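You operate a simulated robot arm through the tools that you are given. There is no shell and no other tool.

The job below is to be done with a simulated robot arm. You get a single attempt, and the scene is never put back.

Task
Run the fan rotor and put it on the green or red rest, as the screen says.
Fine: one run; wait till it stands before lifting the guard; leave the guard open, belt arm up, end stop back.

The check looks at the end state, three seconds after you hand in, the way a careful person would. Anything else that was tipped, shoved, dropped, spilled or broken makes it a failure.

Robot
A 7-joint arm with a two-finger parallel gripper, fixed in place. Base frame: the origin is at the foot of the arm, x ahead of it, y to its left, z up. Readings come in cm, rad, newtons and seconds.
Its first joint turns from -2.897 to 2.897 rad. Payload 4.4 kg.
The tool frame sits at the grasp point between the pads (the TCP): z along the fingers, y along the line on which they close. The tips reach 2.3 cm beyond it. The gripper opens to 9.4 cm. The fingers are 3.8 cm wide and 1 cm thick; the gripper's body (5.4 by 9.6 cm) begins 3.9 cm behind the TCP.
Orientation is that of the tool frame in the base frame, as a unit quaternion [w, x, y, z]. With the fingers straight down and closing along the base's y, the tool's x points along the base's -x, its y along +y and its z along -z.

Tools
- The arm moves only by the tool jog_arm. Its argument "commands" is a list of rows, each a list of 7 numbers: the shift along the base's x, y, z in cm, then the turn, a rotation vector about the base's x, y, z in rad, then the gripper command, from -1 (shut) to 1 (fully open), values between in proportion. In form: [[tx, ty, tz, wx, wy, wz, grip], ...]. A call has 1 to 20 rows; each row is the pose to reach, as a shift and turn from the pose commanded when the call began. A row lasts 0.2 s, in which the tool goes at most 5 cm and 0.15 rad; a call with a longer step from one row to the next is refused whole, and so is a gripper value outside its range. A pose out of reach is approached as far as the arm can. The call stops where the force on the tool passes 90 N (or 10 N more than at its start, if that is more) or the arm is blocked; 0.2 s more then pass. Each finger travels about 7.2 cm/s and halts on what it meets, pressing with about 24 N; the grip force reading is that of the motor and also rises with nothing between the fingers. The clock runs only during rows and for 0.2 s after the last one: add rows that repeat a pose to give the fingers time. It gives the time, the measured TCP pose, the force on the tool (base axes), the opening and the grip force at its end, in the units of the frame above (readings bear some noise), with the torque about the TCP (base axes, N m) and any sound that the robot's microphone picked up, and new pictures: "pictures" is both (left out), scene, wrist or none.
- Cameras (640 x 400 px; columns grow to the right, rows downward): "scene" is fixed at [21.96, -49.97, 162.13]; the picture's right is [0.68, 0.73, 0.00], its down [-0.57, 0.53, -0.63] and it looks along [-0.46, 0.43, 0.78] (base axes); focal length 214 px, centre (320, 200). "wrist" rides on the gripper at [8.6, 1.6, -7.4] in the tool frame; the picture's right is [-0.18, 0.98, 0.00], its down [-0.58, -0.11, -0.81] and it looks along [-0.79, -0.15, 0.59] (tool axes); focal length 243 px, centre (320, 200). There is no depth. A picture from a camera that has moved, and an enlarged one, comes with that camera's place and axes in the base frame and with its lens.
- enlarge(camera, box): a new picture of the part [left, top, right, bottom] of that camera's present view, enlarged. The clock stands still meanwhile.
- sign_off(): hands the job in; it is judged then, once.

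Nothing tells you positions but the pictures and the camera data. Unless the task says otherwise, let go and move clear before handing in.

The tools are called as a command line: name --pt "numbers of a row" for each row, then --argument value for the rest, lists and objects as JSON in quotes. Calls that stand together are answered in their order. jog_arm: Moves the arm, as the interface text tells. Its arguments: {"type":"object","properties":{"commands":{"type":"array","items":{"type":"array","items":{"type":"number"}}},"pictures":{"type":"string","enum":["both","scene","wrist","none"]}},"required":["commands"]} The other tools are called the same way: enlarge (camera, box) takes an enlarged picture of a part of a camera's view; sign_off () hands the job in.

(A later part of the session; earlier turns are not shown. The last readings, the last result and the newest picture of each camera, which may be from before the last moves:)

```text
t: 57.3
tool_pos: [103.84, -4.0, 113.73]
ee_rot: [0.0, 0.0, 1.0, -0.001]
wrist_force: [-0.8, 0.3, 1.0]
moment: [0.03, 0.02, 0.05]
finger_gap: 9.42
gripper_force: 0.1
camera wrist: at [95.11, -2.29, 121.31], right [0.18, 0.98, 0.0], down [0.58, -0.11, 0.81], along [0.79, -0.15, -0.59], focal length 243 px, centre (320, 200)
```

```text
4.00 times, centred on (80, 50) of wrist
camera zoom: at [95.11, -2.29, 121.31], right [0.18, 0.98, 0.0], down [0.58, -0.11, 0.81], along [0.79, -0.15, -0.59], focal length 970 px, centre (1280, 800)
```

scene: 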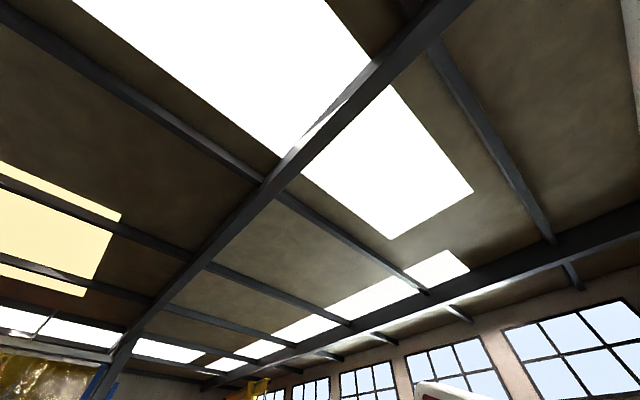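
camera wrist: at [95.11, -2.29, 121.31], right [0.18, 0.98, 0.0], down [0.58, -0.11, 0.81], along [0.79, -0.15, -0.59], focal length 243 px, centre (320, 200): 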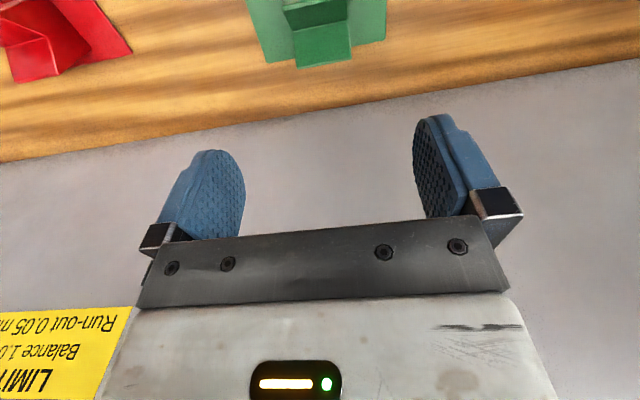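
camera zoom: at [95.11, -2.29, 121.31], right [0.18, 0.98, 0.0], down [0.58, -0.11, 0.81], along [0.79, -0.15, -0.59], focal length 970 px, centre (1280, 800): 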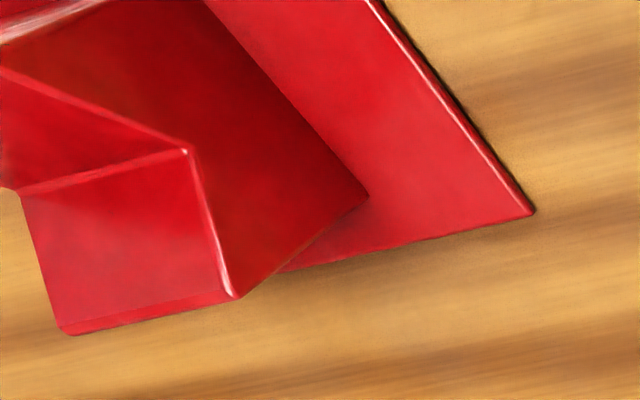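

V-block measured: groove bottom about x 104.8, z 91.6, ridges near z 93.8, y from −7.3 to −1.2. I'll check the reach lower down, staying above the block.

jog_arm --pt "0.5 0 -3 0 0 0 1" --pt "1 0 -6 0 0 0 1" --pt "1 0 -9 0 0 0 1" --pt "1 0 -12 0 0 0 1" --pictures "wrist"

```text
t: 58.3
tool_pos: [104.76, -4.1, 101.84]
ee_rot: [0.0, 0.001, 1.0, -0.001]
wrist_force: [0.1, 0.0, 0.7]
moment: [0.0, -0.02, 0.01]
finger_gap: 9.4
gripper_force: 0.0
camera wrist: at [96.05, -2.3, 109.48], right [0.18, 0.98, 0.0], down [0.58, -0.11, 0.81], along [0.79, -0.15, -0.59], focal length 243 px, centre (320, 200)
```

wrist: 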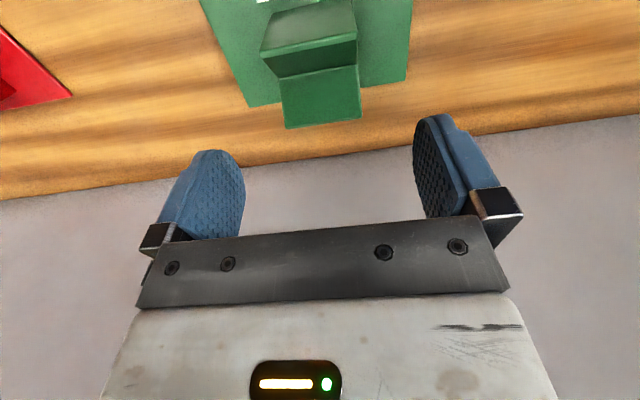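

Reach is fine here too. I'll enlarge to refine the groove position and test a bit lower.

enlarge --camera "wrist" --box '[220, 0, 420, 140]'

jog_arm --pt "0 0 -2 0 0 0 1" --pt "0 0 -4 0 0 0 1" --pictures "wrist"

enlarge --camera "wrist" --box '[220, 0, 420, 140]'

```text
2.86 times, centred on (320, 70) of wrist
camera zoom: at [96.05, -2.3, 109.48], right [0.18, 0.98, 0.0], down [0.58, -0.11, 0.81], along [0.79, -0.15, -0.59], focal length 693 px, centre (320, 571)
```

zoom: 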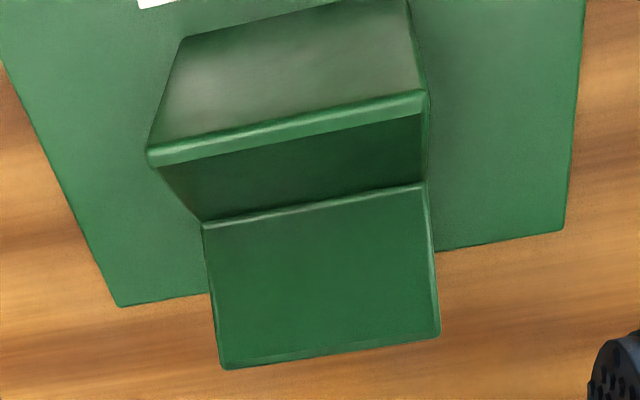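

```text
t: 58.9
tool_pos: [104.91, -4.17, 97.7]
ee_rot: [0.0, 0.0, 1.0, 0.0]
wrist_force: [0.4, 0.2, 0.5]
moment: [0.0, 0.0, -0.03]
finger_gap: 9.4
gripper_force: 0.1
camera wrist: at [96.13, -2.42, 105.32], right [0.18, 0.98, 0.0], down [0.58, -0.11, 0.81], along [0.79, -0.15, -0.59], focal length 243 px, centre (320, 200)
```

wrist: 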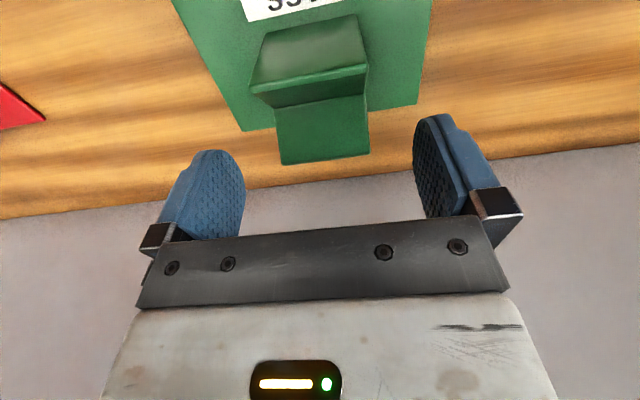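

```text
2.86 times, centred on (320, 70) of wrist
camera zoom: at [96.13, -2.42, 105.32], right [0.18, 0.98, 0.0], down [0.58, -0.11, 0.81], along [0.79, -0.15, -0.59], focal length 693 px, centre (320, 571)
```

zoom: 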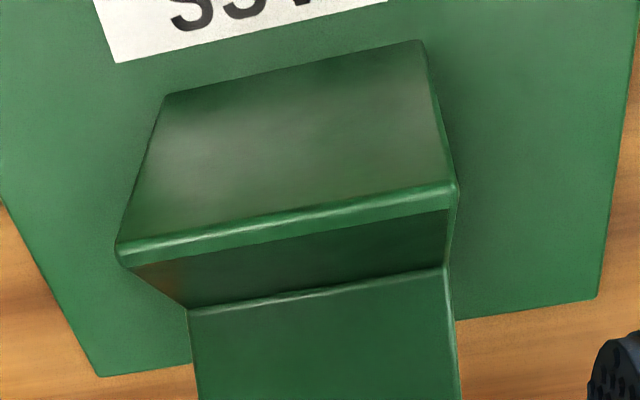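

Reach is sufficient at placing height. Groove centre refined to about [104.95, −4.17], bottom z ≈ 91. Now I'll go back to the machine to raise the belt arm: up and back first, then across.

jog_arm --pt "0 0 4.5 0 0 0 1" --pt "0 0 9 0 0 0 1" --pt "0 0 13.5 0 0 0 1" --pt "-3.5 0 16.5 0 0 0 1" --pt "-7 0 19.5 0 0 0 1" --pt "-10.5 0 22.5 0 0 0 1" --pt "-14 0 25.5 0 0 0 1" --pt "-18 2 28 0 -0.05 0 1" --pt "-21.5 5 28 0 -0.1 0 1" --pt "-25 8 28 0 -0.15 0 1" --pt "-28.5 11 28 0 -0.2 0 1" --pt "-32 14 28 0 -0.25 0 1" --pt "-35.5 17 28 0 -0.3 0 1" --pt "-38.5 20.5 28 0 -0.3 0 1" --pt "-40 25 28 0 -0.3 0 1" --pt "-40 29.5 28 0 -0.3 0 1" --pt "-40 34 28 0 -0.3 0 1" --pt "-40 38.5 28 0 -0.3 0 1" --pt "-40 43 28 0 -0.3 0 1" --pt "-40 47.5 28 0 -0.3 0 1" --pictures "wrist"

```text
refused: row 8 steps farther than a row can; nothing moved
```

One step was slightly too long; I'll fix it.

jog_arm --pt "0 0 4.5 0 0 0 1" --pt "0 0 9 0 0 0 1" --pt "0 0 13.5 0 0 0 1" --pt "-3.5 0 16.5 0 0 0 1" --pt "-7 0 19.5 0 0 0 1" --pt "-10.5 0 22.5 0 0 0 1" --pt "-14 0 25.5 0 0 0 1" --pt "-17.5 1.5 28 0 -0.05 0 1" --pt "-21 4.5 28 0 -0.1 0 1" --pt "-24.5 7.5 28 0 -0.15 0 1" --pt "-28 10.5 28 0 -0.2 0 1" --pt "-31.5 13.5 28 0 -0.25 0 1" --pt "-35 16.5 28 0 -0.3 0 1" --pt "-38 20 28 0 -0.3 0 1" --pt "-40 24.5 28 0 -0.3 0 1" --pt "-40 29 28 0 -0.3 0 1" --pt "-40 33.5 28 0 -0.3 0 1" --pt "-40 38 28 0 -0.3 0 1" --pt "-40 42.5 28 0 -0.3 0 1" --pt "-40 47 28 0 -0.3 0 1" --pictures "wrist"

```text
t: 63.1
tool_pos: [64.95, 42.79, 125.61]
ee_rot: [0.149, 0.001, 0.989, 0.0]
wrist_force: [-0.6, -0.1, 0.7]
moment: [-0.01, -0.01, 0.01]
finger_gap: 9.39
gripper_force: 0.0
camera wrist: at [54.34, 44.62, 130.35], right [0.18, 0.98, 0.05], down [0.32, -0.11, 0.94], along [0.93, -0.15, -0.33], focal length 243 px, centre (320, 200)
```

wrist: 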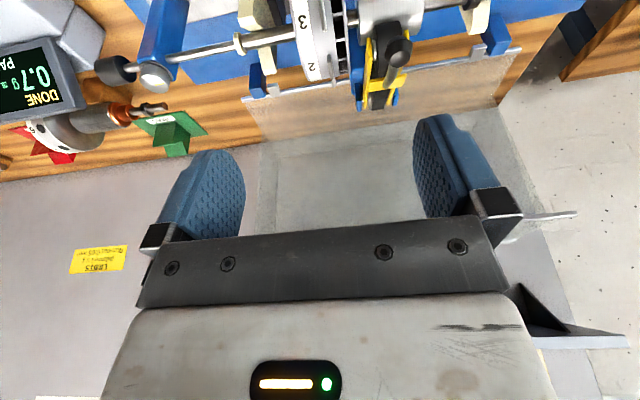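

I'm above and in front of the belt arm. Enlarging the arm and its ball handle.

enlarge --camera "wrist" --box '[300, 0, 500, 125]'

enlarge --camera "wrist" --box '[90, 0, 290, 125]'

```text
3.20 times, centred on (400, 62) of wrist
camera zoom: at [54.34, 44.62, 130.35], right [0.18, 0.98, 0.05], down [0.32, -0.11, 0.94], along [0.93, -0.15, -0.33], focal length 776 px, centre (64, 640)
```

zoom: 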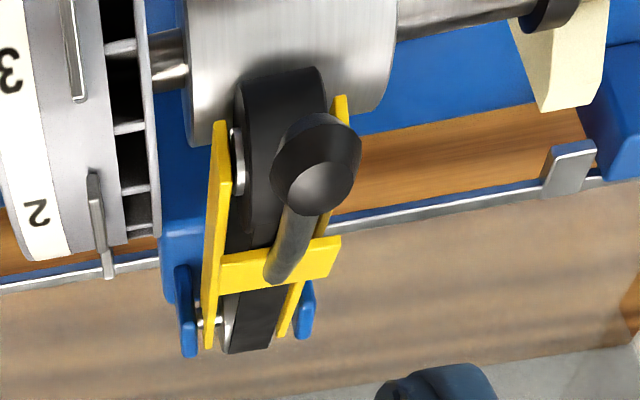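

```text
3.20 times, centred on (190, 62) of wrist
camera zoom: at [54.34, 44.62, 130.35], right [0.18, 0.98, 0.05], down [0.32, -0.11, 0.94], along [0.93, -0.15, -0.33], focal length 776 px, centre (736, 640)
```

zoom: 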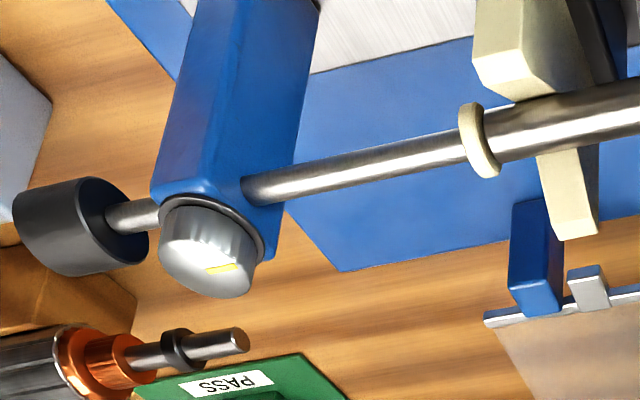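

The knob handle on the belt arm is confirmed at about [69.3, 49.1, 113.9], diameter about 2 cm, pivot near x 86.7, z 103.7. I'll lower the open fingers around it.

jog_arm --pt "0.6 3.2 -1 0 0 0 1" --pt "1.3 6.3 -2.05 0 0 0 1" --pt "2.2 6.3 -5 0 0 0 1" --pt "3.1 6.3 -8 0 0 0 1" --pictures "wrist"

```text
t: 64.1
tool_pos: [68.19, 49.43, 117.81]
ee_rot: [0.149, 0.0, 0.989, 0.0]
wrist_force: [0.0, -0.2, 1.2]
moment: [-0.01, -0.01, -0.03]
finger_gap: 9.42
gripper_force: 0.1
camera wrist: at [57.54, 51.09, 122.52], right [0.18, 0.98, 0.05], down [0.32, -0.11, 0.94], along [0.93, -0.15, -0.33], focal length 243 px, centre (320, 200)
```

wrist: 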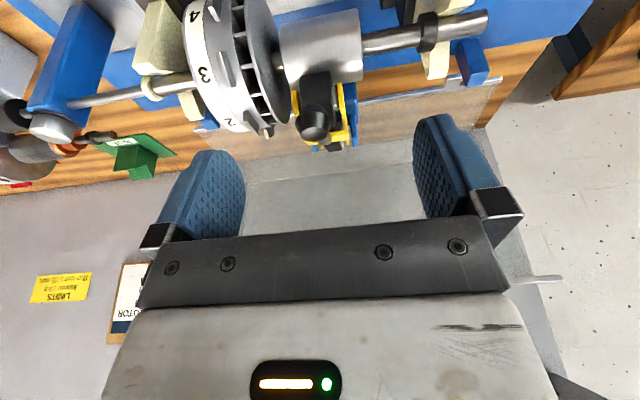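

The knob is centred between the fingers. Lowering the last 4 cm and closing on it.

jog_arm --pt "0.5 -0.2 -2 0 0 0 1" --pt "1.05 -0.25 -4 0 0 0 1" --pt "1.05 -0.25 -4 0 0 0 -1" --pt "1.05 -0.25 -4 0 0 0 -1" --pt "1.05 -0.25 -4 0 0 0 -1" --pt "1.05 -0.25 -4 0 0 0 -1" --pt "1.05 -0.25 -4 0 0 0 -1" --pictures "wrist"

```text
t: 65.7
tool_pos: [69.1, 48.93, 113.8]
ee_rot: [0.148, 0.001, 0.989, -0.001]
wrist_force: [-8.5, -44.6, 0.6]
moment: [-0.24, 0.18, -0.17]
finger_gap: 2.17
gripper_force: 45.2
camera wrist: at [58.55, 50.71, 118.49], right [0.18, 0.98, 0.05], down [0.32, -0.11, 0.94], along [0.93, -0.15, -0.33], focal length 243 px, centre (320, 200)
```

wrist: 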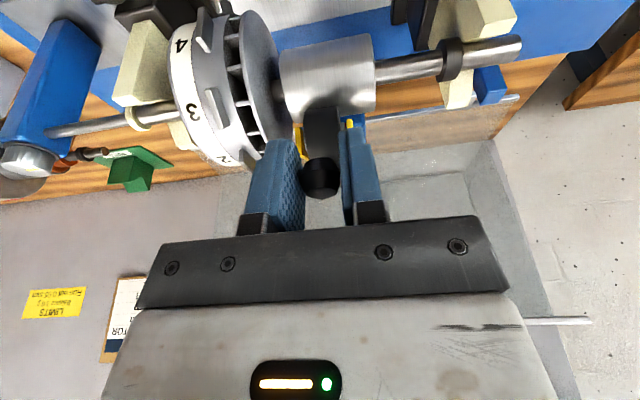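

The knob is gripped, with a sideways load from a slight offset; I'll relieve it and start lifting the belt arm along its arc.

jog_arm --pt "0 -0.2 0 0 0 0 -1" --pt "0.39 -0.22 0.63 0 0 0 -1" --pt "0.78 -0.22 1.25 0 0 0 -1" --pt "1.2 -0.22 1.83 0 0 0 -1" --pt "1.61 -0.22 2.39 0 0 0 -1" --pictures "wrist"

```text
t: 66.9
tool_pos: [70.57, 49.02, 115.99]
ee_rot: [0.148, 0.0, 0.989, -0.001]
wrist_force: [4.9, 43.8, -16.6]
moment: [0.17, 1.15, 0.17]
finger_gap: 2.17
gripper_force: 45.1
camera wrist: at [60.03, 50.67, 120.72], right [0.18, 0.98, 0.05], down [0.32, -0.11, 0.94], along [0.93, -0.15, -0.33], focal length 243 px, centre (320, 200)
```

wrist: 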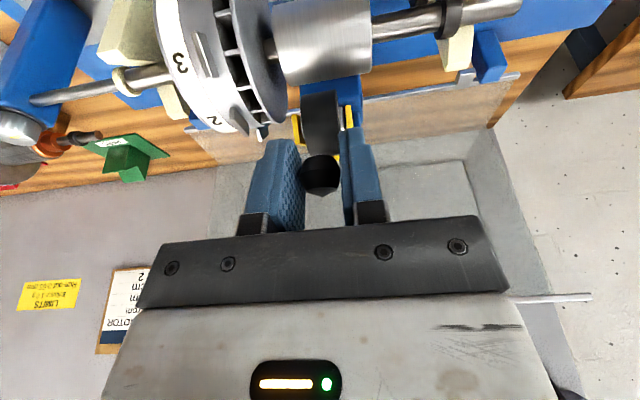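

The arm's roller is off the drum. Continuing upward with a small sideways correction.

jog_arm --pt "0 0.1 0 0 0 0 -1" --pt "0.53 0.1 0.66 0 0 0 -1" --pt "1.06 0.1 1.28 0 0 0 -1" --pt "2.04 0.1 2.3 0 0 0 -1" --pt "3.09 0.1 3.24 0 0 0 -1" --pt "4.21 0.1 4.12 0 0 0 -1" --pt "5.38 0.1 4.91 0 0 0 -1" --pictures "wrist"

```text
t: 68.5
tool_pos: [76.29, 49.08, 120.9]
ee_rot: [0.148, -0.001, 0.989, -0.001]
wrist_force: [1.6, 80.4, -20.6]
moment: [0.6, 1.07, 0.04]
finger_gap: 2.16
gripper_force: 44.8
camera wrist: at [65.6, 50.65, 125.55], right [0.18, 0.98, 0.05], down [0.32, -0.11, 0.94], along [0.93, -0.15, -0.33], focal length 243 px, centre (320, 200)
```

wrist: 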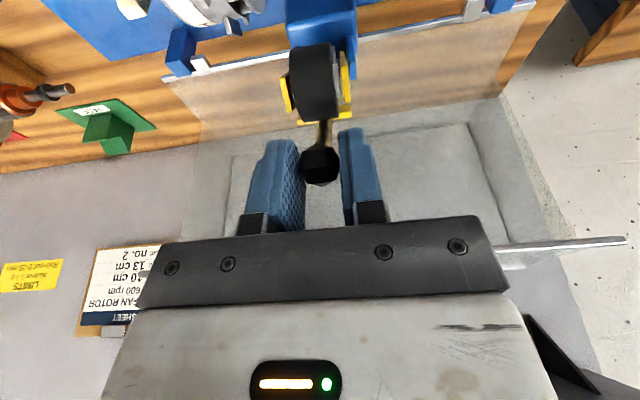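

The lift goes well but the sideways load has built up to 80 N, so I'll relieve it with a small shift to the left.

jog_arm --pt "0 0.1 0 0 0 0 -1" --pt "0 0.15 0 0 0 0 -1" --pictures "none"

```text
t: 69.1
tool_pos: [76.26, 48.93, 120.94]
ee_rot: [0.148, 0.0, 0.989, -0.002]
wrist_force: [3.5, 58.3, -21.2]
moment: [0.44, 0.84, 0.0]
finger_gap: 2.15
gripper_force: 45.4
```

jog_arm --pt "0 0.15 0 0 0 0 -1" --pt "0 0.3 0 0 0 0 -1" --pt "0 0.35 0 0 0 0 -1" --pictures "none"

```text
t: 69.9
tool_pos: [76.27, 48.98, 120.86]
ee_rot: [0.149, 0.002, 0.989, -0.002]
wrist_force: [9.4, -37.1, -22.1]
moment: [-0.26, -0.12, -0.05]
finger_gap: 2.12
gripper_force: 45.6
```

jog_arm --pt "0.3 -0.12 0.18 0 0 0 -1" --pt "0.99 -0.12 0.55 0 0 0 -1" --pt "2.25 -0.12 1.16 0 0 0 -1" --pt "3.56 -0.12 1.69 0 0 0 -1" --pt "4.89 -0.12 2.12 0 0 0 -1" --pictures "wrist"

```text
t: 71.1
tool_pos: [81.27, 49.02, 123.12]
ee_rot: [0.148, 0.001, 0.989, -0.001]
wrist_force: [-2.9, -58.3, -22.6]
moment: [-0.77, 1.04, -0.01]
finger_gap: 2.18
gripper_force: 44.7
camera wrist: at [70.59, 50.71, 127.86], right [0.18, 0.98, 0.05], down [0.32, -0.11, 0.94], along [0.93, -0.15, -0.33], focal length 243 px, centre (320, 200)
```

wrist: 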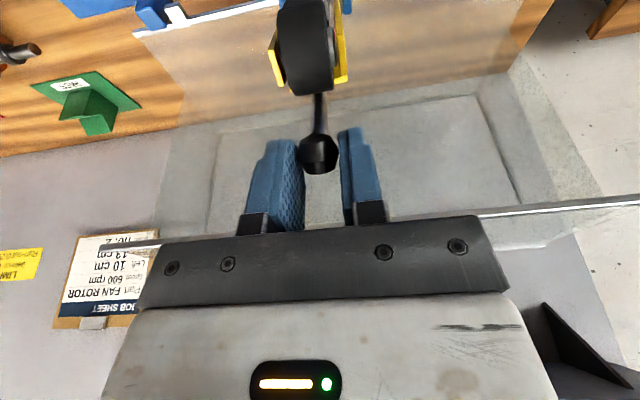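

jog_arm --pt "0.3 -0.15 0.08 0 0 0 -1" --pt "1.24 -0.18 0.3 0 0 0 -1" --pt "2.62 -0.18 0.54 0 0 0 -1" --pt "3.3 -0.18 0.62 0 0 0 -1" --pictures "wrist"

```text
t: 72.1
tool_pos: [84.36, 49.08, 123.83]
ee_rot: [0.149, 0.001, 0.989, -0.001]
wrist_force: [-7.1, -49.3, -12.4]
moment: [-0.78, 1.33, -0.04]
finger_gap: 2.17
gripper_force: 45.2
camera wrist: at [73.72, 50.7, 128.45], right [0.18, 0.98, 0.05], down [0.32, -0.11, 0.94], along [0.93, -0.15, -0.33], focal length 243 px, centre (320, 200)
```

wrist: 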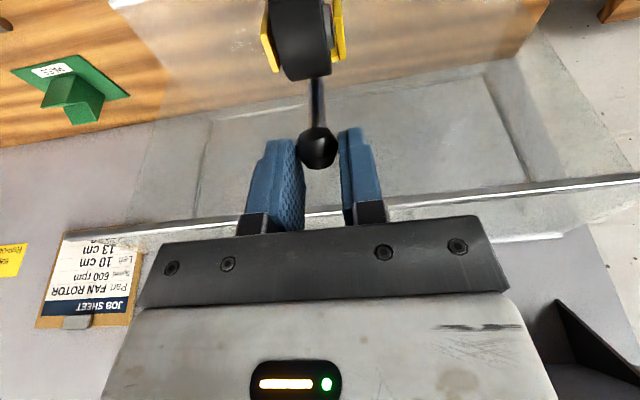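

The arm is about 54° up; the guard's rail is still ahead of the fingers. I'll go a little further and check how the load on the knob behaves.

jog_arm --pt "0.7 -0.12 0.08 0 0.03 0 -1" --pt "1.4 -0.15 0.12 0 0.06 0 -1" --pt "2.1 -0.15 0.13 0 0.09 0 -1" --pt "2.4 -0.15 0.13 0 0.12 0 -1" --pictures "wrist"

```text
t: 73.1
tool_pos: [86.87, 48.98, 123.69]
ee_rot: [0.089, 0.0, 0.996, -0.001]
wrist_force: [1.7, -15.7, -27.7]
moment: [-0.26, -0.99, 0.09]
finger_gap: 2.15
gripper_force: 45.1
camera wrist: at [76.9, 50.69, 129.66], right [0.18, 0.98, 0.03], down [0.43, -0.11, 0.9], along [0.88, -0.15, -0.44], focal length 243 px, centre (320, 200)
```

wrist: 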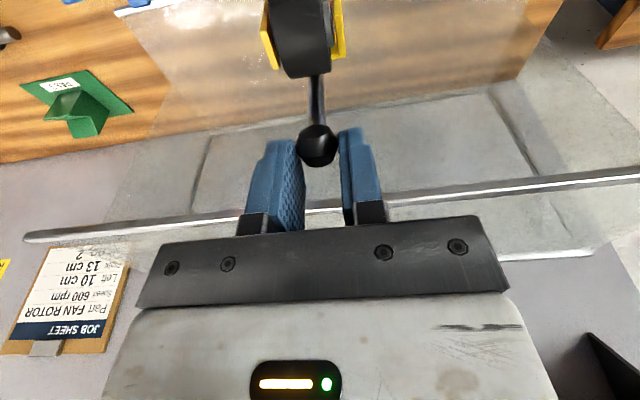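

jog_arm --pt "0.4 -0.04 -0.05 0 0.04 0 -1" --pt "0.9 -0.04 -0.1 0 0.08 0 -1" --pt "0.9 -0.04 -0.1 0 0.08 0 -1" --pictures "none"

```text
t: 73.9
tool_pos: [87.69, 48.86, 123.7]
ee_rot: [0.049, 0.0, 0.999, 0.0]
wrist_force: [3.7, 14.4, -16.8]
moment: [0.35, -1.1, -0.15]
finger_gap: 2.16
gripper_force: 44.8
```

The load has almost vanished here, so the arm is near balance. I'll test by moving back slightly to see whether friction would hold it.

jog_arm --pt "-0.3 0.02 0.0 0 0 0 -1" --pt "-0.6 0.03 0.0 0 0 0 -1" --pt "-0.6 0.03 0.0 0 0 0 -1" --pictures "none"

```text
t: 74.7
tool_pos: [86.96, 49.01, 123.91]
ee_rot: [0.05, 0.0, 0.999, 0.0]
wrist_force: [7.6, 38.1, -1.9]
moment: [0.77, -1.23, -0.18]
finger_gap: 2.14
gripper_force: 45.1
```

Friction would hold it near the top: moving back needs a push. I'll bring it slightly further forward again and then open the fingers a little.

jog_arm --pt "0.4 0.08 0 0 0 0 -1" --pt "0.9 0.08 -0.05 0 0 0 -1" --pt "1.2 0.08 -0.08 0 0 0 -1" --pt "1.2 0.08 -0.08 0 0 0 -0.45" --pt "1.2 0.08 -0.08 0 0 0 -0.45" --pt "1.2 0.08 -0.08 0 0 0 -0.45" --pictures "wrist"

```text
t: 76.1
tool_pos: [88.18, 48.91, 123.65]
ee_rot: [0.048, 0.0, 0.999, -0.001]
wrist_force: [0.2, -0.8, -0.6]
moment: [0.02, 0.02, 0.0]
finger_gap: 2.6
gripper_force: 0.1
camera wrist: at [78.71, 50.66, 130.38], right [0.18, 0.98, 0.02], down [0.5, -0.11, 0.86], along [0.85, -0.15, -0.51], focal length 243 px, centre (320, 200)
```

wrist: 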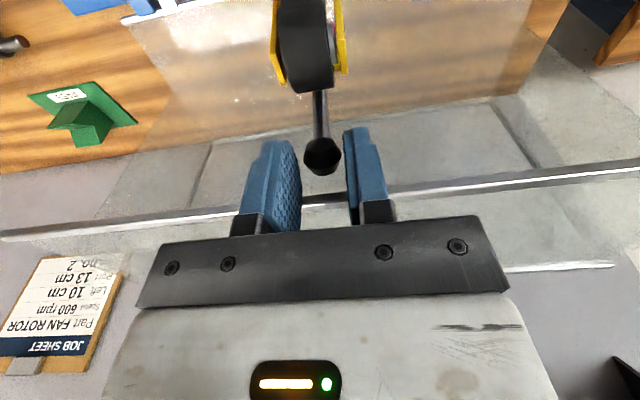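

I released the knob and it stayed up. I'll open fully, rise clear and back away to view the belt arm from a distance.

jog_arm --pt "0 0 0 0 0 0 0.3" --pt "0 0 0 0 0 0 0.3" --pt "-0.3 0 2 0 0 0 0.3" --pt "-0.8 0 5 0 0 0 0.3" --pt "-4 0 8 0 0 0 0.3" --pt "-8 0 9 0 0 0 1" --pt "-12 0 9 0 0 0 1" --pt "-16 0 9 0 0 0 1" --pt "-20 0 9 0 0 0 1" --pt "-24 0 9 0 0 0 1" --pictures "wrist"

```text
t: 78.3
tool_pos: [64.23, 49.41, 132.61]
ee_rot: [0.049, 0.001, 0.999, -0.001]
wrist_force: [0.3, 0.6, -1.3]
moment: [-0.03, 0.0, -0.04]
finger_gap: 9.4
gripper_force: 0.1
camera wrist: at [54.73, 51.12, 139.27], right [0.18, 0.98, 0.02], down [0.5, -0.11, 0.86], along [0.85, -0.15, -0.51], focal length 243 px, centre (320, 200)
```

wrist: 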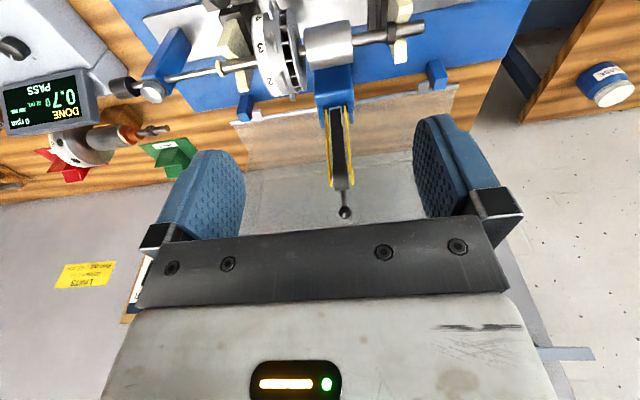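

enlarge --camera "wrist" --box '[230, 0, 430, 240]'

enlarge --camera "wrist" --box '[280, 50, 400, 230]'

```text
1.67 times, centred on (330, 120) of wrist
camera zoom: at [54.73, 51.12, 139.27], right [0.18, 0.98, 0.02], down [0.5, -0.11, 0.86], along [0.85, -0.15, -0.51], focal length 404 px, centre (303, 333)
```

zoom: 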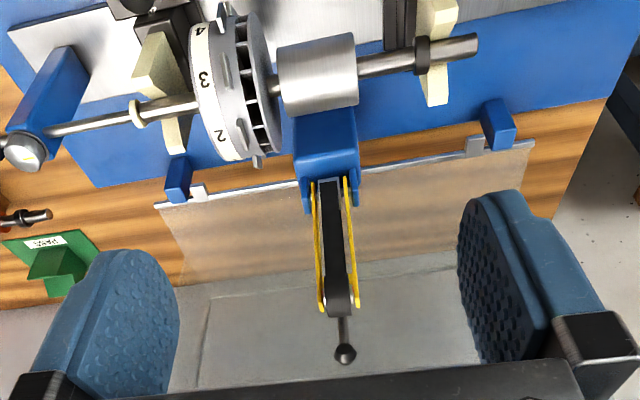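

```text
2.22 times, centred on (340, 140) of wrist
camera zoom: at [54.73, 51.12, 139.27], right [0.18, 0.98, 0.02], down [0.5, -0.11, 0.86], along [0.85, -0.15, -0.51], focal length 539 px, centre (276, 333)
```

zoom: 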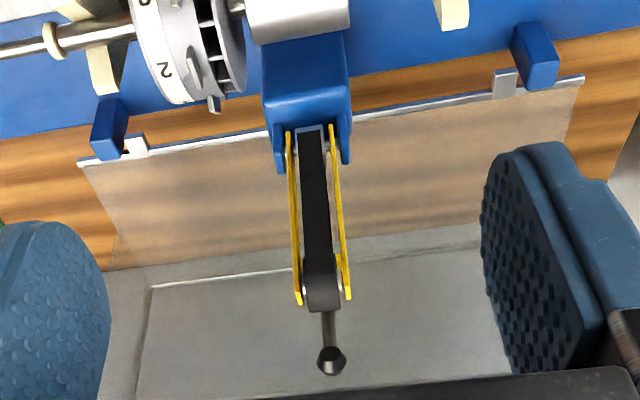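

The belt arm now stands about 70° up, past its balance, and clear of the rotor. Next is the end stop: its black knob is near [73.5, 17.4, 103.7]. I'll move above it and turn the tool so the fingers close along x.

jog_arm --pt "0.8 -2.9 0 -0.007 0.007 0.1426 1" --pt "1.6 -5.8 0 -0.014 0.014 0.2853 1" --pt "2.5 -8.7 0 -0.021 0.021 0.4279 1" --pt "3.3 -11.6 0 -0.028 0.028 0.5705 1" --pt "4.2 -14.5 -1 -0.035 0.035 0.7132 1" --pt "5 -17.4 -2 -0.042 0.042 0.8558 1" --pt "5.8 -20.3 -3.5 -0.049 0.049 0.9985 1" --pt "6.7 -23.2 -5 -0.056 0.056 1.1411 1" --pt "7.5 -26.1 -7 -0.063 0.063 1.2837 1" --pt "8.4 -29 -9 -0.07 0.07 1.4264 1" --pt "9.2 -32.2 -11 -0.077 0.077 1.569 1" --pictures "wrist"

```text
t: 80.7
tool_pos: [73.22, 17.01, 121.67]
ee_rot: [-0.001, 0.708, -0.706, 0.0]
wrist_force: [0.3, -0.1, 0.5]
moment: [0.06, -0.01, -0.03]
finger_gap: 9.38
gripper_force: 0.0
camera wrist: at [71.39, 8.38, 129.27], right [-0.98, 0.18, 0.0], down [0.11, 0.58, 0.81], along [0.15, 0.79, -0.59], focal length 243 px, centre (320, 200)
```

wrist: 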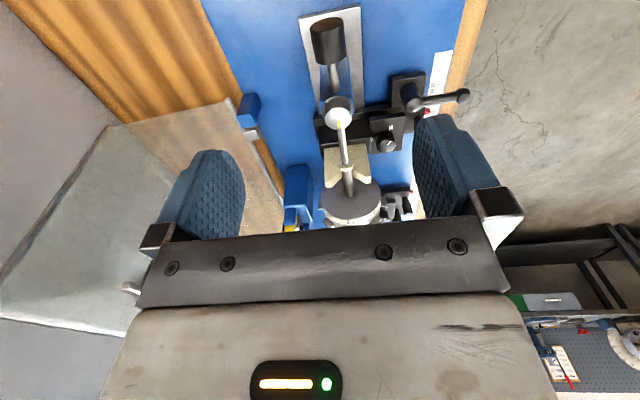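

enlarge --camera "wrist" --box '[280, 0, 440, 230]'

enlarge --camera "wrist" --box '[290, 0, 410, 130]'

```text
1.74 times, centred on (360, 115) of wrist
camera zoom: at [71.39, 8.38, 129.27], right [-0.98, 0.18, 0.0], down [0.11, 0.58, 0.81], along [0.15, 0.79, -0.59], focal length 422 px, centre (250, 348)
```

zoom: 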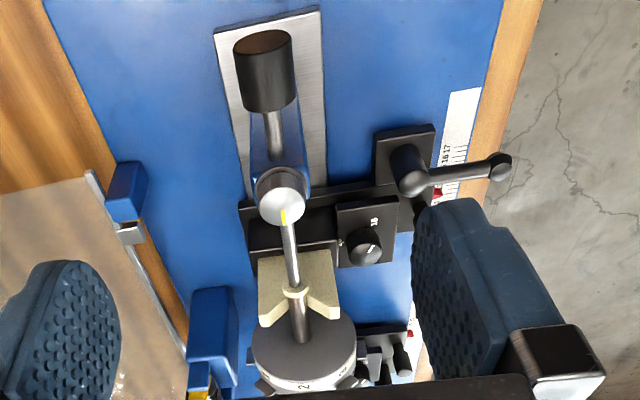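

```text
3.08 times, centred on (350, 65) of wrist
camera zoom: at [71.39, 8.38, 129.27], right [-0.98, 0.18, 0.0], down [0.11, 0.58, 0.81], along [0.15, 0.79, -0.59], focal length 746 px, centre (228, 615)
```

zoom: 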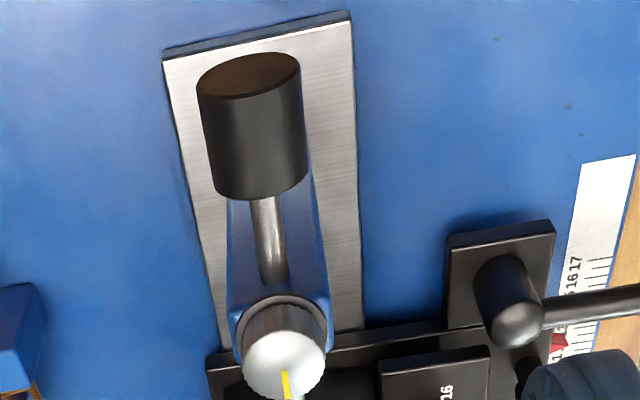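

From this view the stop rod and shaft axis lie at x ≈ 72.4, z ≈ 105.0, and the knob spans y ≈ 16.3–19.2. I'll lower the fingers around the knob.

jog_arm --pt "-0.4 0.3 -4 0 0 0 1" --pt "-0.8 0.5 -8 0 0 0 1" --pt "-0.8 0.5 -12 0 0 0 1" --pt "-0.8 0.5 -14 0 0 0 1" --pictures "wrist"

```text
t: 81.7
tool_pos: [72.56, 17.29, 107.99]
ee_rot: [0.001, -0.707, 0.707, -0.001]
wrist_force: [0.2, 0.4, 0.4]
moment: [-0.02, -0.02, 0.0]
finger_gap: 9.4
gripper_force: 0.0
camera wrist: at [70.79, 8.74, 115.47], right [-0.98, 0.18, 0.0], down [0.11, 0.58, 0.81], along [0.15, 0.79, -0.59], focal length 243 px, centre (320, 200)
```

wrist: 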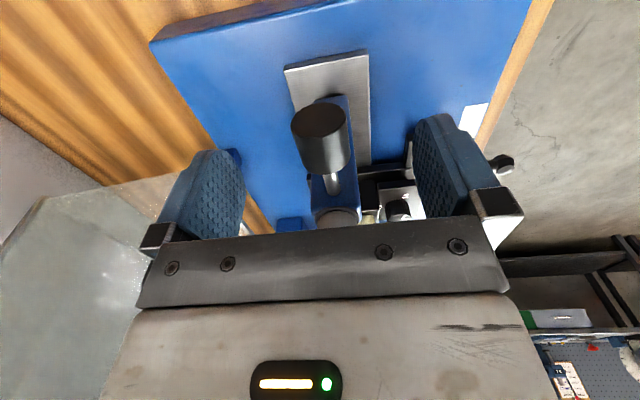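

The knob is centred between the fingers. Lowering 3 cm and closing.

jog_arm --pt "-0.1 0.3 -1.5 0 0 0 1" --pt "-0.2 0.3 -3 0 0 0 1" --pt "-0.2 0.3 -3 0 0 0 -1" --pt "-0.2 0.3 -3 0 0 0 -1" --pt "-0.2 0.3 -3 0 0 0 -1" --pt "-0.2 0.3 -3 0 0 0 -1" --pictures "wrist"

```text
t: 83.1
tool_pos: [72.45, 17.75, 104.78]
ee_rot: [0.001, -0.706, 0.708, -0.001]
wrist_force: [63.4, 2.3, -17.7]
moment: [0.1, 0.0, 0.17]
finger_gap: 3.0
gripper_force: 44.9
camera wrist: at [70.71, 9.05, 112.22], right [-0.98, 0.19, 0.0], down [0.11, 0.58, 0.81], along [0.15, 0.79, -0.59], focal length 243 px, centre (320, 200)
```

wrist: 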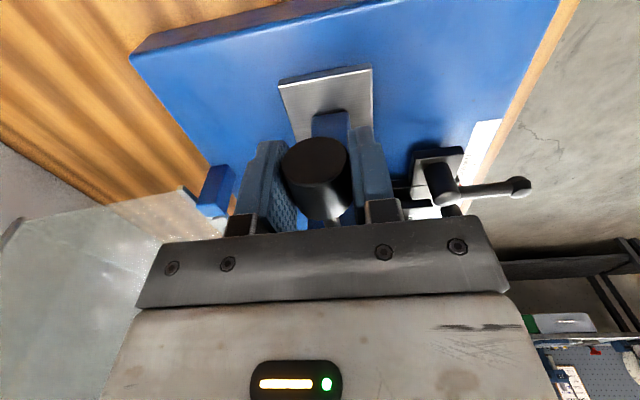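

Gripped at 3.0 cm, with a side load in x. I'll relieve it and then pull gently to the right.

jog_arm --pt "0.15 0 0 0 0 0 -1" --pt "0.3 0 -0.05 0 0 0 -1" --pt "0.3 0 -0.05 0 0 0 -1" --pictures "none"

```text
t: 83.9
tool_pos: [72.5, 17.66, 104.68]
ee_rot: [0.001, 0.707, -0.707, 0.0]
wrist_force: [-22.7, 3.1, 9.1]
moment: [0.11, 0.36, -0.02]
finger_gap: 2.93
gripper_force: 45.2
```

jog_arm --pt "-0.08 -0.3 0.02 0 0 0 -1" --pt "-0.08 -0.7 0.02 0 0 0 -1" --pt "-0.08 -1.2 0.02 0 0 0 -1" --pt "-0.08 -1.6 0.02 0 0 0 -1" --pictures "wrist"

```text
t: 84.9
tool_pos: [72.66, 15.81, 104.61]
ee_rot: [0.001, -0.707, 0.708, 0.0]
wrist_force: [-30.7, 2.4, 19.4]
moment: [-0.85, 0.26, -0.01]
finger_gap: 2.97
gripper_force: 45.0
camera wrist: at [70.72, 7.33, 112.23], right [-0.98, 0.19, 0.0], down [0.11, 0.58, 0.81], along [0.15, 0.79, -0.59], focal length 243 px, centre (320, 200)
```

wrist: 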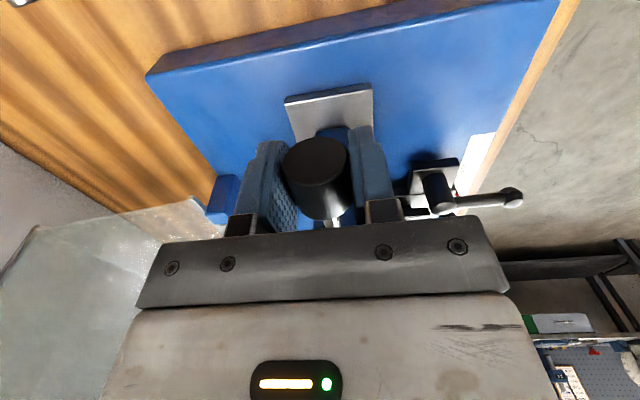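

The rod slides freely with the knob. I'll keep pulling it back.

jog_arm --pt "-0.1 -0.6 0.05 0 0 0 -1" --pt "-0.1 -1.2 0.05 0 0 0 -1" --pt "-0.1 -1.8 0.05 0 0 0 -1" --pt "-0.1 -2.4 0.05 0 0 0 -1" --pt "-0.1 -3.0 0.05 0 0 0 -1" --pictures "wrist"

```text
t: 86.1
tool_pos: [72.46, 13.08, 104.75]
ee_rot: [-0.001, 0.707, -0.707, 0.0]
wrist_force: [-52.3, 1.6, 11.0]
moment: [0.04, 0.24, -0.18]
finger_gap: 2.98
gripper_force: 44.3
camera wrist: at [70.75, 4.45, 112.23], right [-0.98, 0.18, 0.0], down [0.11, 0.58, 0.81], along [0.15, 0.79, -0.59], focal length 243 px, centre (320, 200)
```

wrist: 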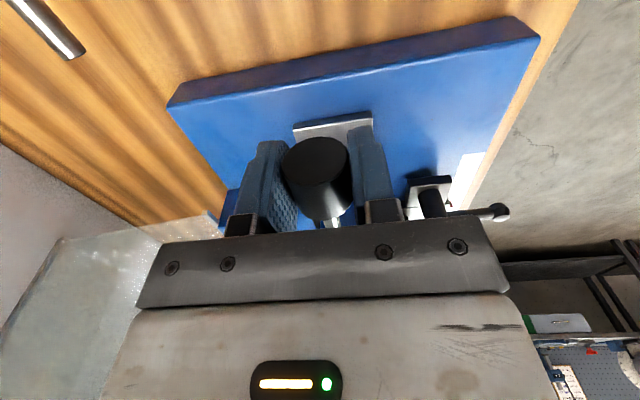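

jog_arm --pt "-0.2 -0.3 0.03 0 0 0 -1" --pt "-0.25 -0.8 0.03 0 0 0 -1" --pt "-0.25 -1.3 0.03 0 0 0 -1" --pt "-0.25 -1.8 0.03 0 0 0 -1" --pictures "none"

```text
t: 87.1
tool_pos: [72.52, 11.21, 104.58]
ee_rot: [-0.003, 0.707, -0.707, 0.001]
wrist_force: [83.7, 16.7, -32.4]
moment: [0.24, 0.29, 0.31]
finger_gap: 2.98
gripper_force: 45.3
```

jog_arm --pt "0.08 0 0.03 0 0 0 -1" --pt "0.15 -0.1 0.05 0 0 0 -1" --pt "0.15 -0.4 0.05 0 0 0 -1" --pictures "wrist"

```text
t: 87.9
tool_pos: [72.57, 10.82, 104.79]
ee_rot: [-0.001, 0.707, -0.707, 0.0]
wrist_force: [48.9, 37.7, -11.2]
moment: [0.12, -0.09, -0.02]
finger_gap: 2.99
gripper_force: 45.3
camera wrist: at [70.72, 2.29, 112.38], right [-0.98, 0.18, 0.0], down [0.11, 0.58, 0.81], along [0.15, 0.79, -0.59], focal length 243 px, centre (320, 200)
```

wrist: 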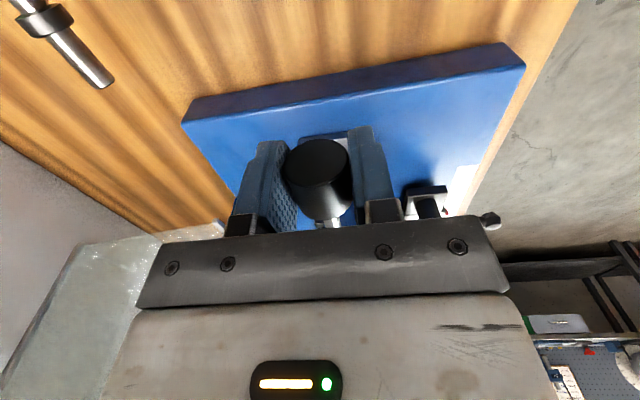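

The rod has met the end of its travel after about 6.5 cm. I'll relax slightly, release and rise.

jog_arm --pt "0.1 0.1 0 0 0 0 -1" --pt "0.1 0.1 0 0 0 0 0" --pt "0.1 0.1 0 0 0 0 0.2" --pt "0.1 0.1 0 0 0 0 0.2" --pt "0.1 0.1 3 0 0 0 0.2" --pt "0.1 0.1 7 0 0 0 0.2" --pt "0.1 0.1 11 0 0 0 1" --pt "0.1 0.1 15 0 0 0 1" --pictures "wrist"

```text
t: 89.7
tool_pos: [72.39, 10.51, 119.88]
ee_rot: [0.0, -0.707, 0.708, 0.0]
wrist_force: [-0.5, -0.5, -0.3]
moment: [-0.03, 0.03, -0.01]
finger_gap: 9.4
gripper_force: 0.0
camera wrist: at [70.69, 1.88, 127.34], right [-0.98, 0.18, 0.0], down [0.11, 0.58, 0.81], along [0.15, 0.79, -0.59], focal length 243 px, centre (320, 200)
```

wrist: 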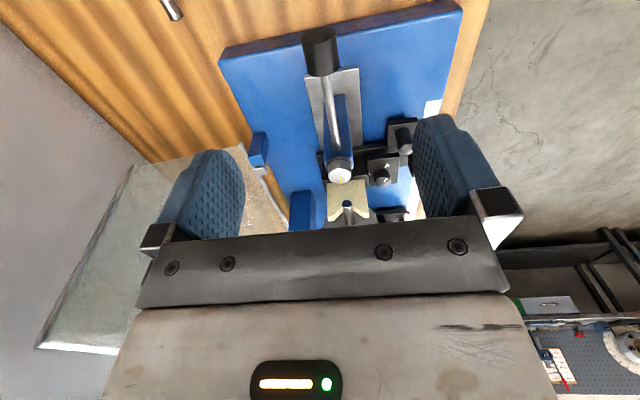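

enlarge --camera "wrist" --box '[270, 20, 430, 235]'

```text
1.86 times, centred on (350, 128) of wrist
camera zoom: at [70.69, 1.88, 127.34], right [-0.98, 0.18, 0.0], down [0.11, 0.58, 0.81], along [0.15, 0.79, -0.59], focal length 451 px, centre (264, 335)
```

zoom: 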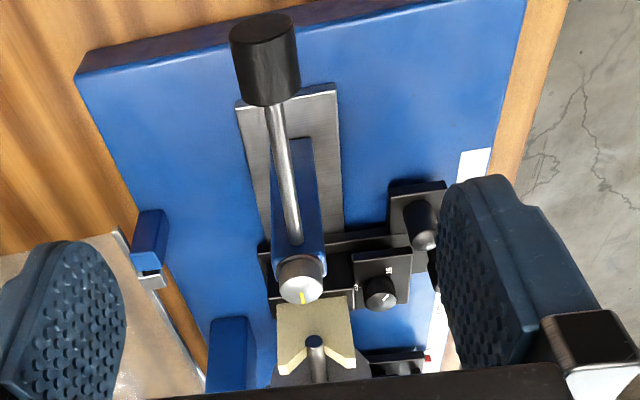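

The end stop is fully back and the shaft end is free. Now I'll look at the drum and the bracket behind it to plan the grip.

jog_arm --pt "0 3 4 0 0 0 1" --pt "0 7.5 6 0 0 0 1" --pt "0 12 7 0 0 0 1" --pt "0 16.5 7 0 0 0 1" --pt "0 21 7 0 0 0 1" --pt "0 25.5 7 0 0 0 1" --pt "0 30 7 0 0 0 1" --pictures "wrist"

```text
t: 91.3
tool_pos: [72.99, 40.82, 126.85]
ee_rot: [-0.001, 0.707, -0.707, 0.0]
wrist_force: [-0.9, 1.0, -0.4]
moment: [-0.05, 0.05, 0.02]
finger_gap: 9.38
gripper_force: 0.1
camera wrist: at [71.21, 32.23, 134.47], right [-0.98, 0.18, 0.0], down [0.11, 0.58, 0.81], along [0.15, 0.79, -0.59], focal length 243 px, centre (320, 200)
```

wrist: 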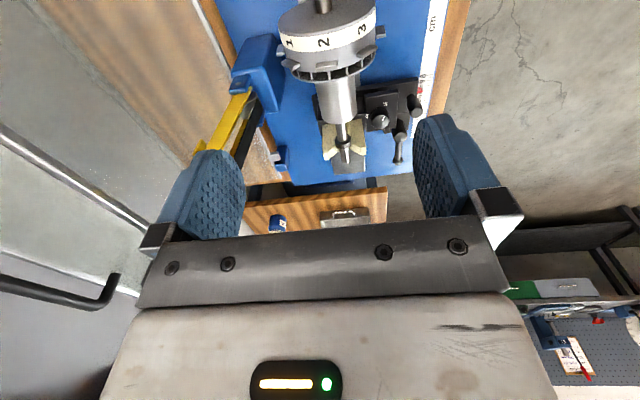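

enlarge --camera "wrist" --box '[190, 0, 430, 200]'

enlarge --camera "wrist" --box '[220, 20, 400, 180]'

```text
2.00 times, centred on (310, 100) of wrist
camera zoom: at [71.21, 32.23, 134.47], right [-0.98, 0.18, 0.0], down [0.11, 0.58, 0.81], along [0.15, 0.79, -0.59], focal length 485 px, centre (340, 400)
```

zoom: 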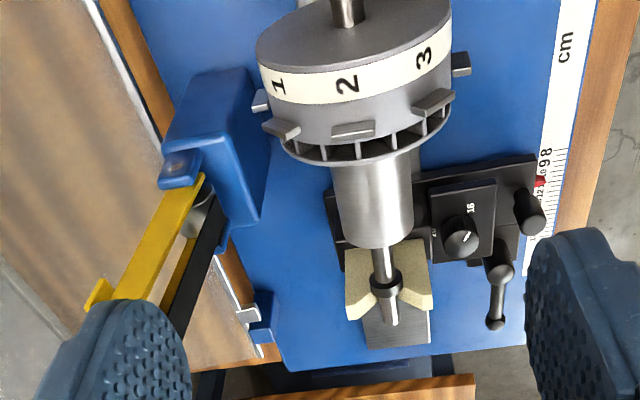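

```text
2.50 times, centred on (310, 100) of wrist
camera zoom: at [71.21, 32.23, 134.47], right [-0.98, 0.18, 0.0], down [0.11, 0.58, 0.81], along [0.15, 0.79, -0.59], focal length 606 px, centre (345, 450)
```

zoom: 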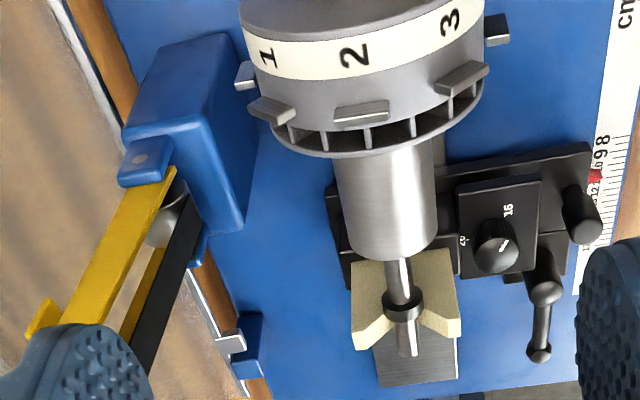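

The drum (about 5 cm in diameter, y ≈ 46.5–52.2) is free for a grip with fingers closing along x. Before lifting it I'll check, empty-handed, that this same orientation reaches the rest.

jog_arm --pt "0 -5 0 0 0 0 1" --pt "0 -10 0 0 0 0 1" --pt "0 -15 0 0 0 0 1" --pt "0 -20 0 0 0 0 1" --pt "0 -25 0 0 0 0 1" --pt "0 -30 0 0 0 0 1" --pt "0 -35 0 0 0 0 1" --pt "0 -40 0 0 0 0 1" --pt "2 -44 0 0 0 0 1" --pt "6 -45.2 -2 0 0 0 1" --pt "10 -45.2 -4 0 0 0 1" --pt "14 -45.2 -6 0 0 0 1" --pt "18 -45.2 -8 0 0 0 1" --pt "22 -45.2 -10 0 0 0 1" --pt "26 -45.2 -12 0 0 0 1" --pt "30 -45.2 -14 0 0 0 1" --pt "31.9 -45.2 -17 0 0 0 1" --pictures "wrist"

```text
t: 94.9
tool_pos: [104.46, -4.25, 109.95]
ee_rot: [-0.001, 0.707, -0.707, 0.001]
wrist_force: [0.1, -0.4, -0.1]
moment: [0.01, 0.02, 0.01]
finger_gap: 9.38
gripper_force: 0.1
camera wrist: at [102.65, -12.69, 117.47], right [-0.98, 0.18, 0.0], down [0.11, 0.58, 0.81], along [0.15, 0.79, -0.59], focal length 243 px, centre (320, 200)
```

wrist: 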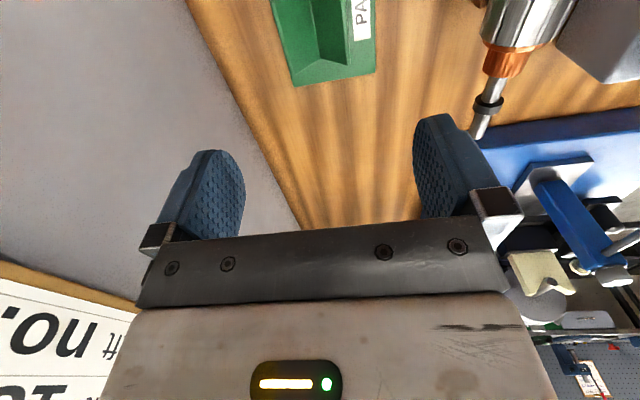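

Reachable. I'll enlarge the V-block from this side and dip a little lower to confirm the height works too.

enlarge --camera "wrist" --box '[240, 0, 400, 100]'

jog_arm --pt "0.4 0 -4 0 0 0 1" --pt "0.4 0 -8 0 0 0 1" --pt "0.4 0 -11 0 0 0 1" --pictures "wrist"

enlarge --camera "wrist" --box '[230, 60, 400, 170]'

```text
4.00 times, centred on (320, 50) of wrist
camera zoom: at [102.65, -12.69, 117.47], right [-0.98, 0.18, 0.0], down [0.11, 0.58, 0.81], along [0.15, 0.79, -0.59], focal length 970 px, centre (320, 800)
```

zoom: 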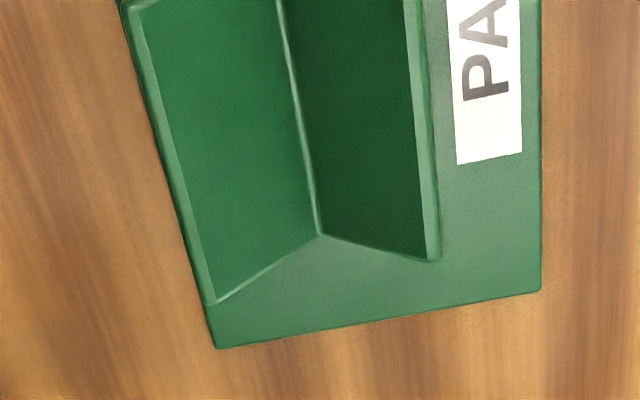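

```text
t: 95.7
tool_pos: [104.66, -4.21, 98.73]
ee_rot: [0.0, -0.707, 0.707, -0.002]
wrist_force: [-0.5, -0.7, 0.1]
moment: [-0.01, -0.03, -0.01]
finger_gap: 9.4
gripper_force: 0.1
camera wrist: at [102.91, -12.8, 106.4], right [-0.98, 0.18, 0.0], down [0.11, 0.58, 0.81], along [0.15, 0.79, -0.59], focal length 243 px, centre (320, 200)
```

wrist: 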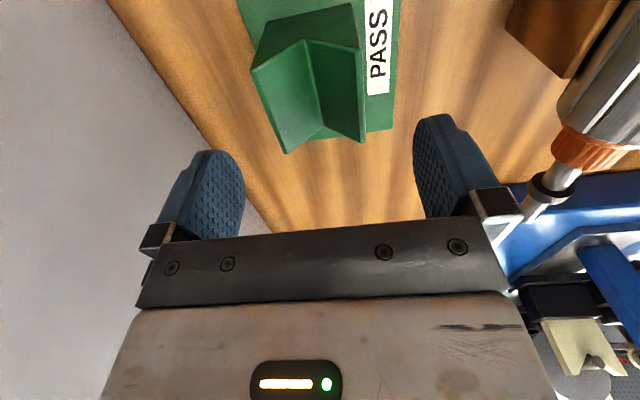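

```text
3.64 times, centred on (315, 115) of wrist
camera zoom: at [102.91, -12.8, 106.4], right [-0.98, 0.18, 0.0], down [0.11, 0.58, 0.81], along [0.15, 0.79, -0.59], focal length 882 px, centre (338, 509)
```

zoom: 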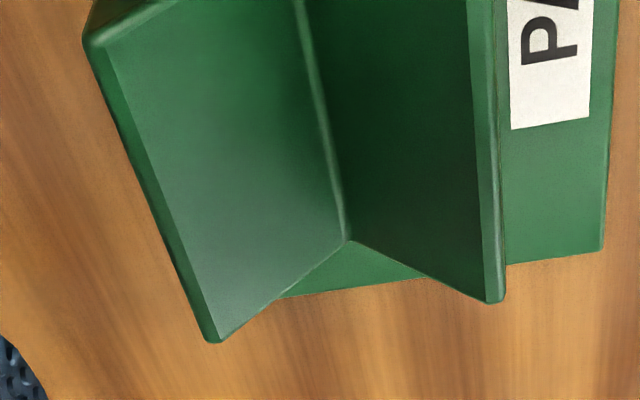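

The V-block is now well measured: groove bottom [104.8, y −7.1…−1.1, 90.6], ridges at z 93.3. With a 2.5 cm drum radius the axis should settle at z ≈ 94.2. Going back above the rotor to pick it up.

jog_arm --pt "0 0 4.5 0 0 0 1" --pt "0 0 9 0 0 0 1" --pt "0 0 13.5 0 0 0 1" --pt "-4 0 16.5 0 0 0 1" --pt "-8 0 19.5 0 0 0 1" --pt "-12 0 22 0 0 0 1" --pt "-16 2 24 0 0 0 1" --pt "-20 4.5 25 0 0 0 1" --pt "-24 7.5 25 0 0 0 1" --pt "-28 10.5 25 0 0 0 1" --pt "-31 14 25 0 0 0 1" --pt "-32.1 18.5 25 0 0 0 0.8" --pt "-32.1 23.3 25 0 0 0 0.6" --pt "-32.1 28.1 25 0 0 0 0.6" --pt "-32.1 32.9 25 0 0 0 0.6" --pt "-32.1 37.7 25 0 0 0 0.6" --pt "-32.1 42.5 25 0 0 0 0.6" --pt "-32.1 47.3 25 0 0 0 0.6" --pt "-32.1 50.5 25 0 0 0 0.6" --pt "-32.1 52.8 24 0 0 0 0.6" --pictures "wrist"

```text
t: 99.9
tool_pos: [72.87, 48.4, 122.9]
ee_rot: [0.001, -0.706, 0.708, -0.001]
wrist_force: [0.6, 0.2, 0.3]
moment: [0.0, 0.01, 0.03]
finger_gap: 7.53
gripper_force: 0.1
camera wrist: at [71.0, 39.76, 130.36], right [-0.98, 0.19, 0.0], down [0.11, 0.58, 0.81], along [0.15, 0.79, -0.59], focal length 243 px, centre (320, 200)
```

wrist: 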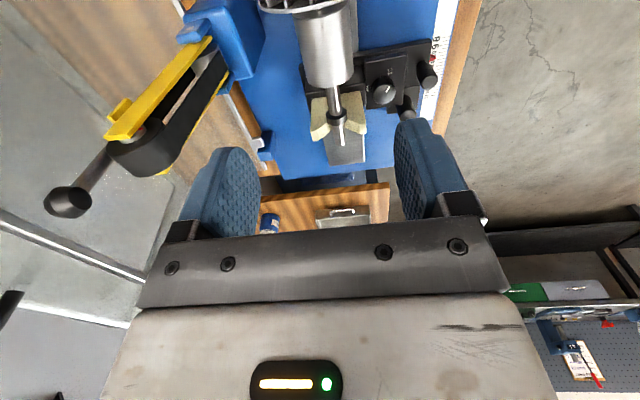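

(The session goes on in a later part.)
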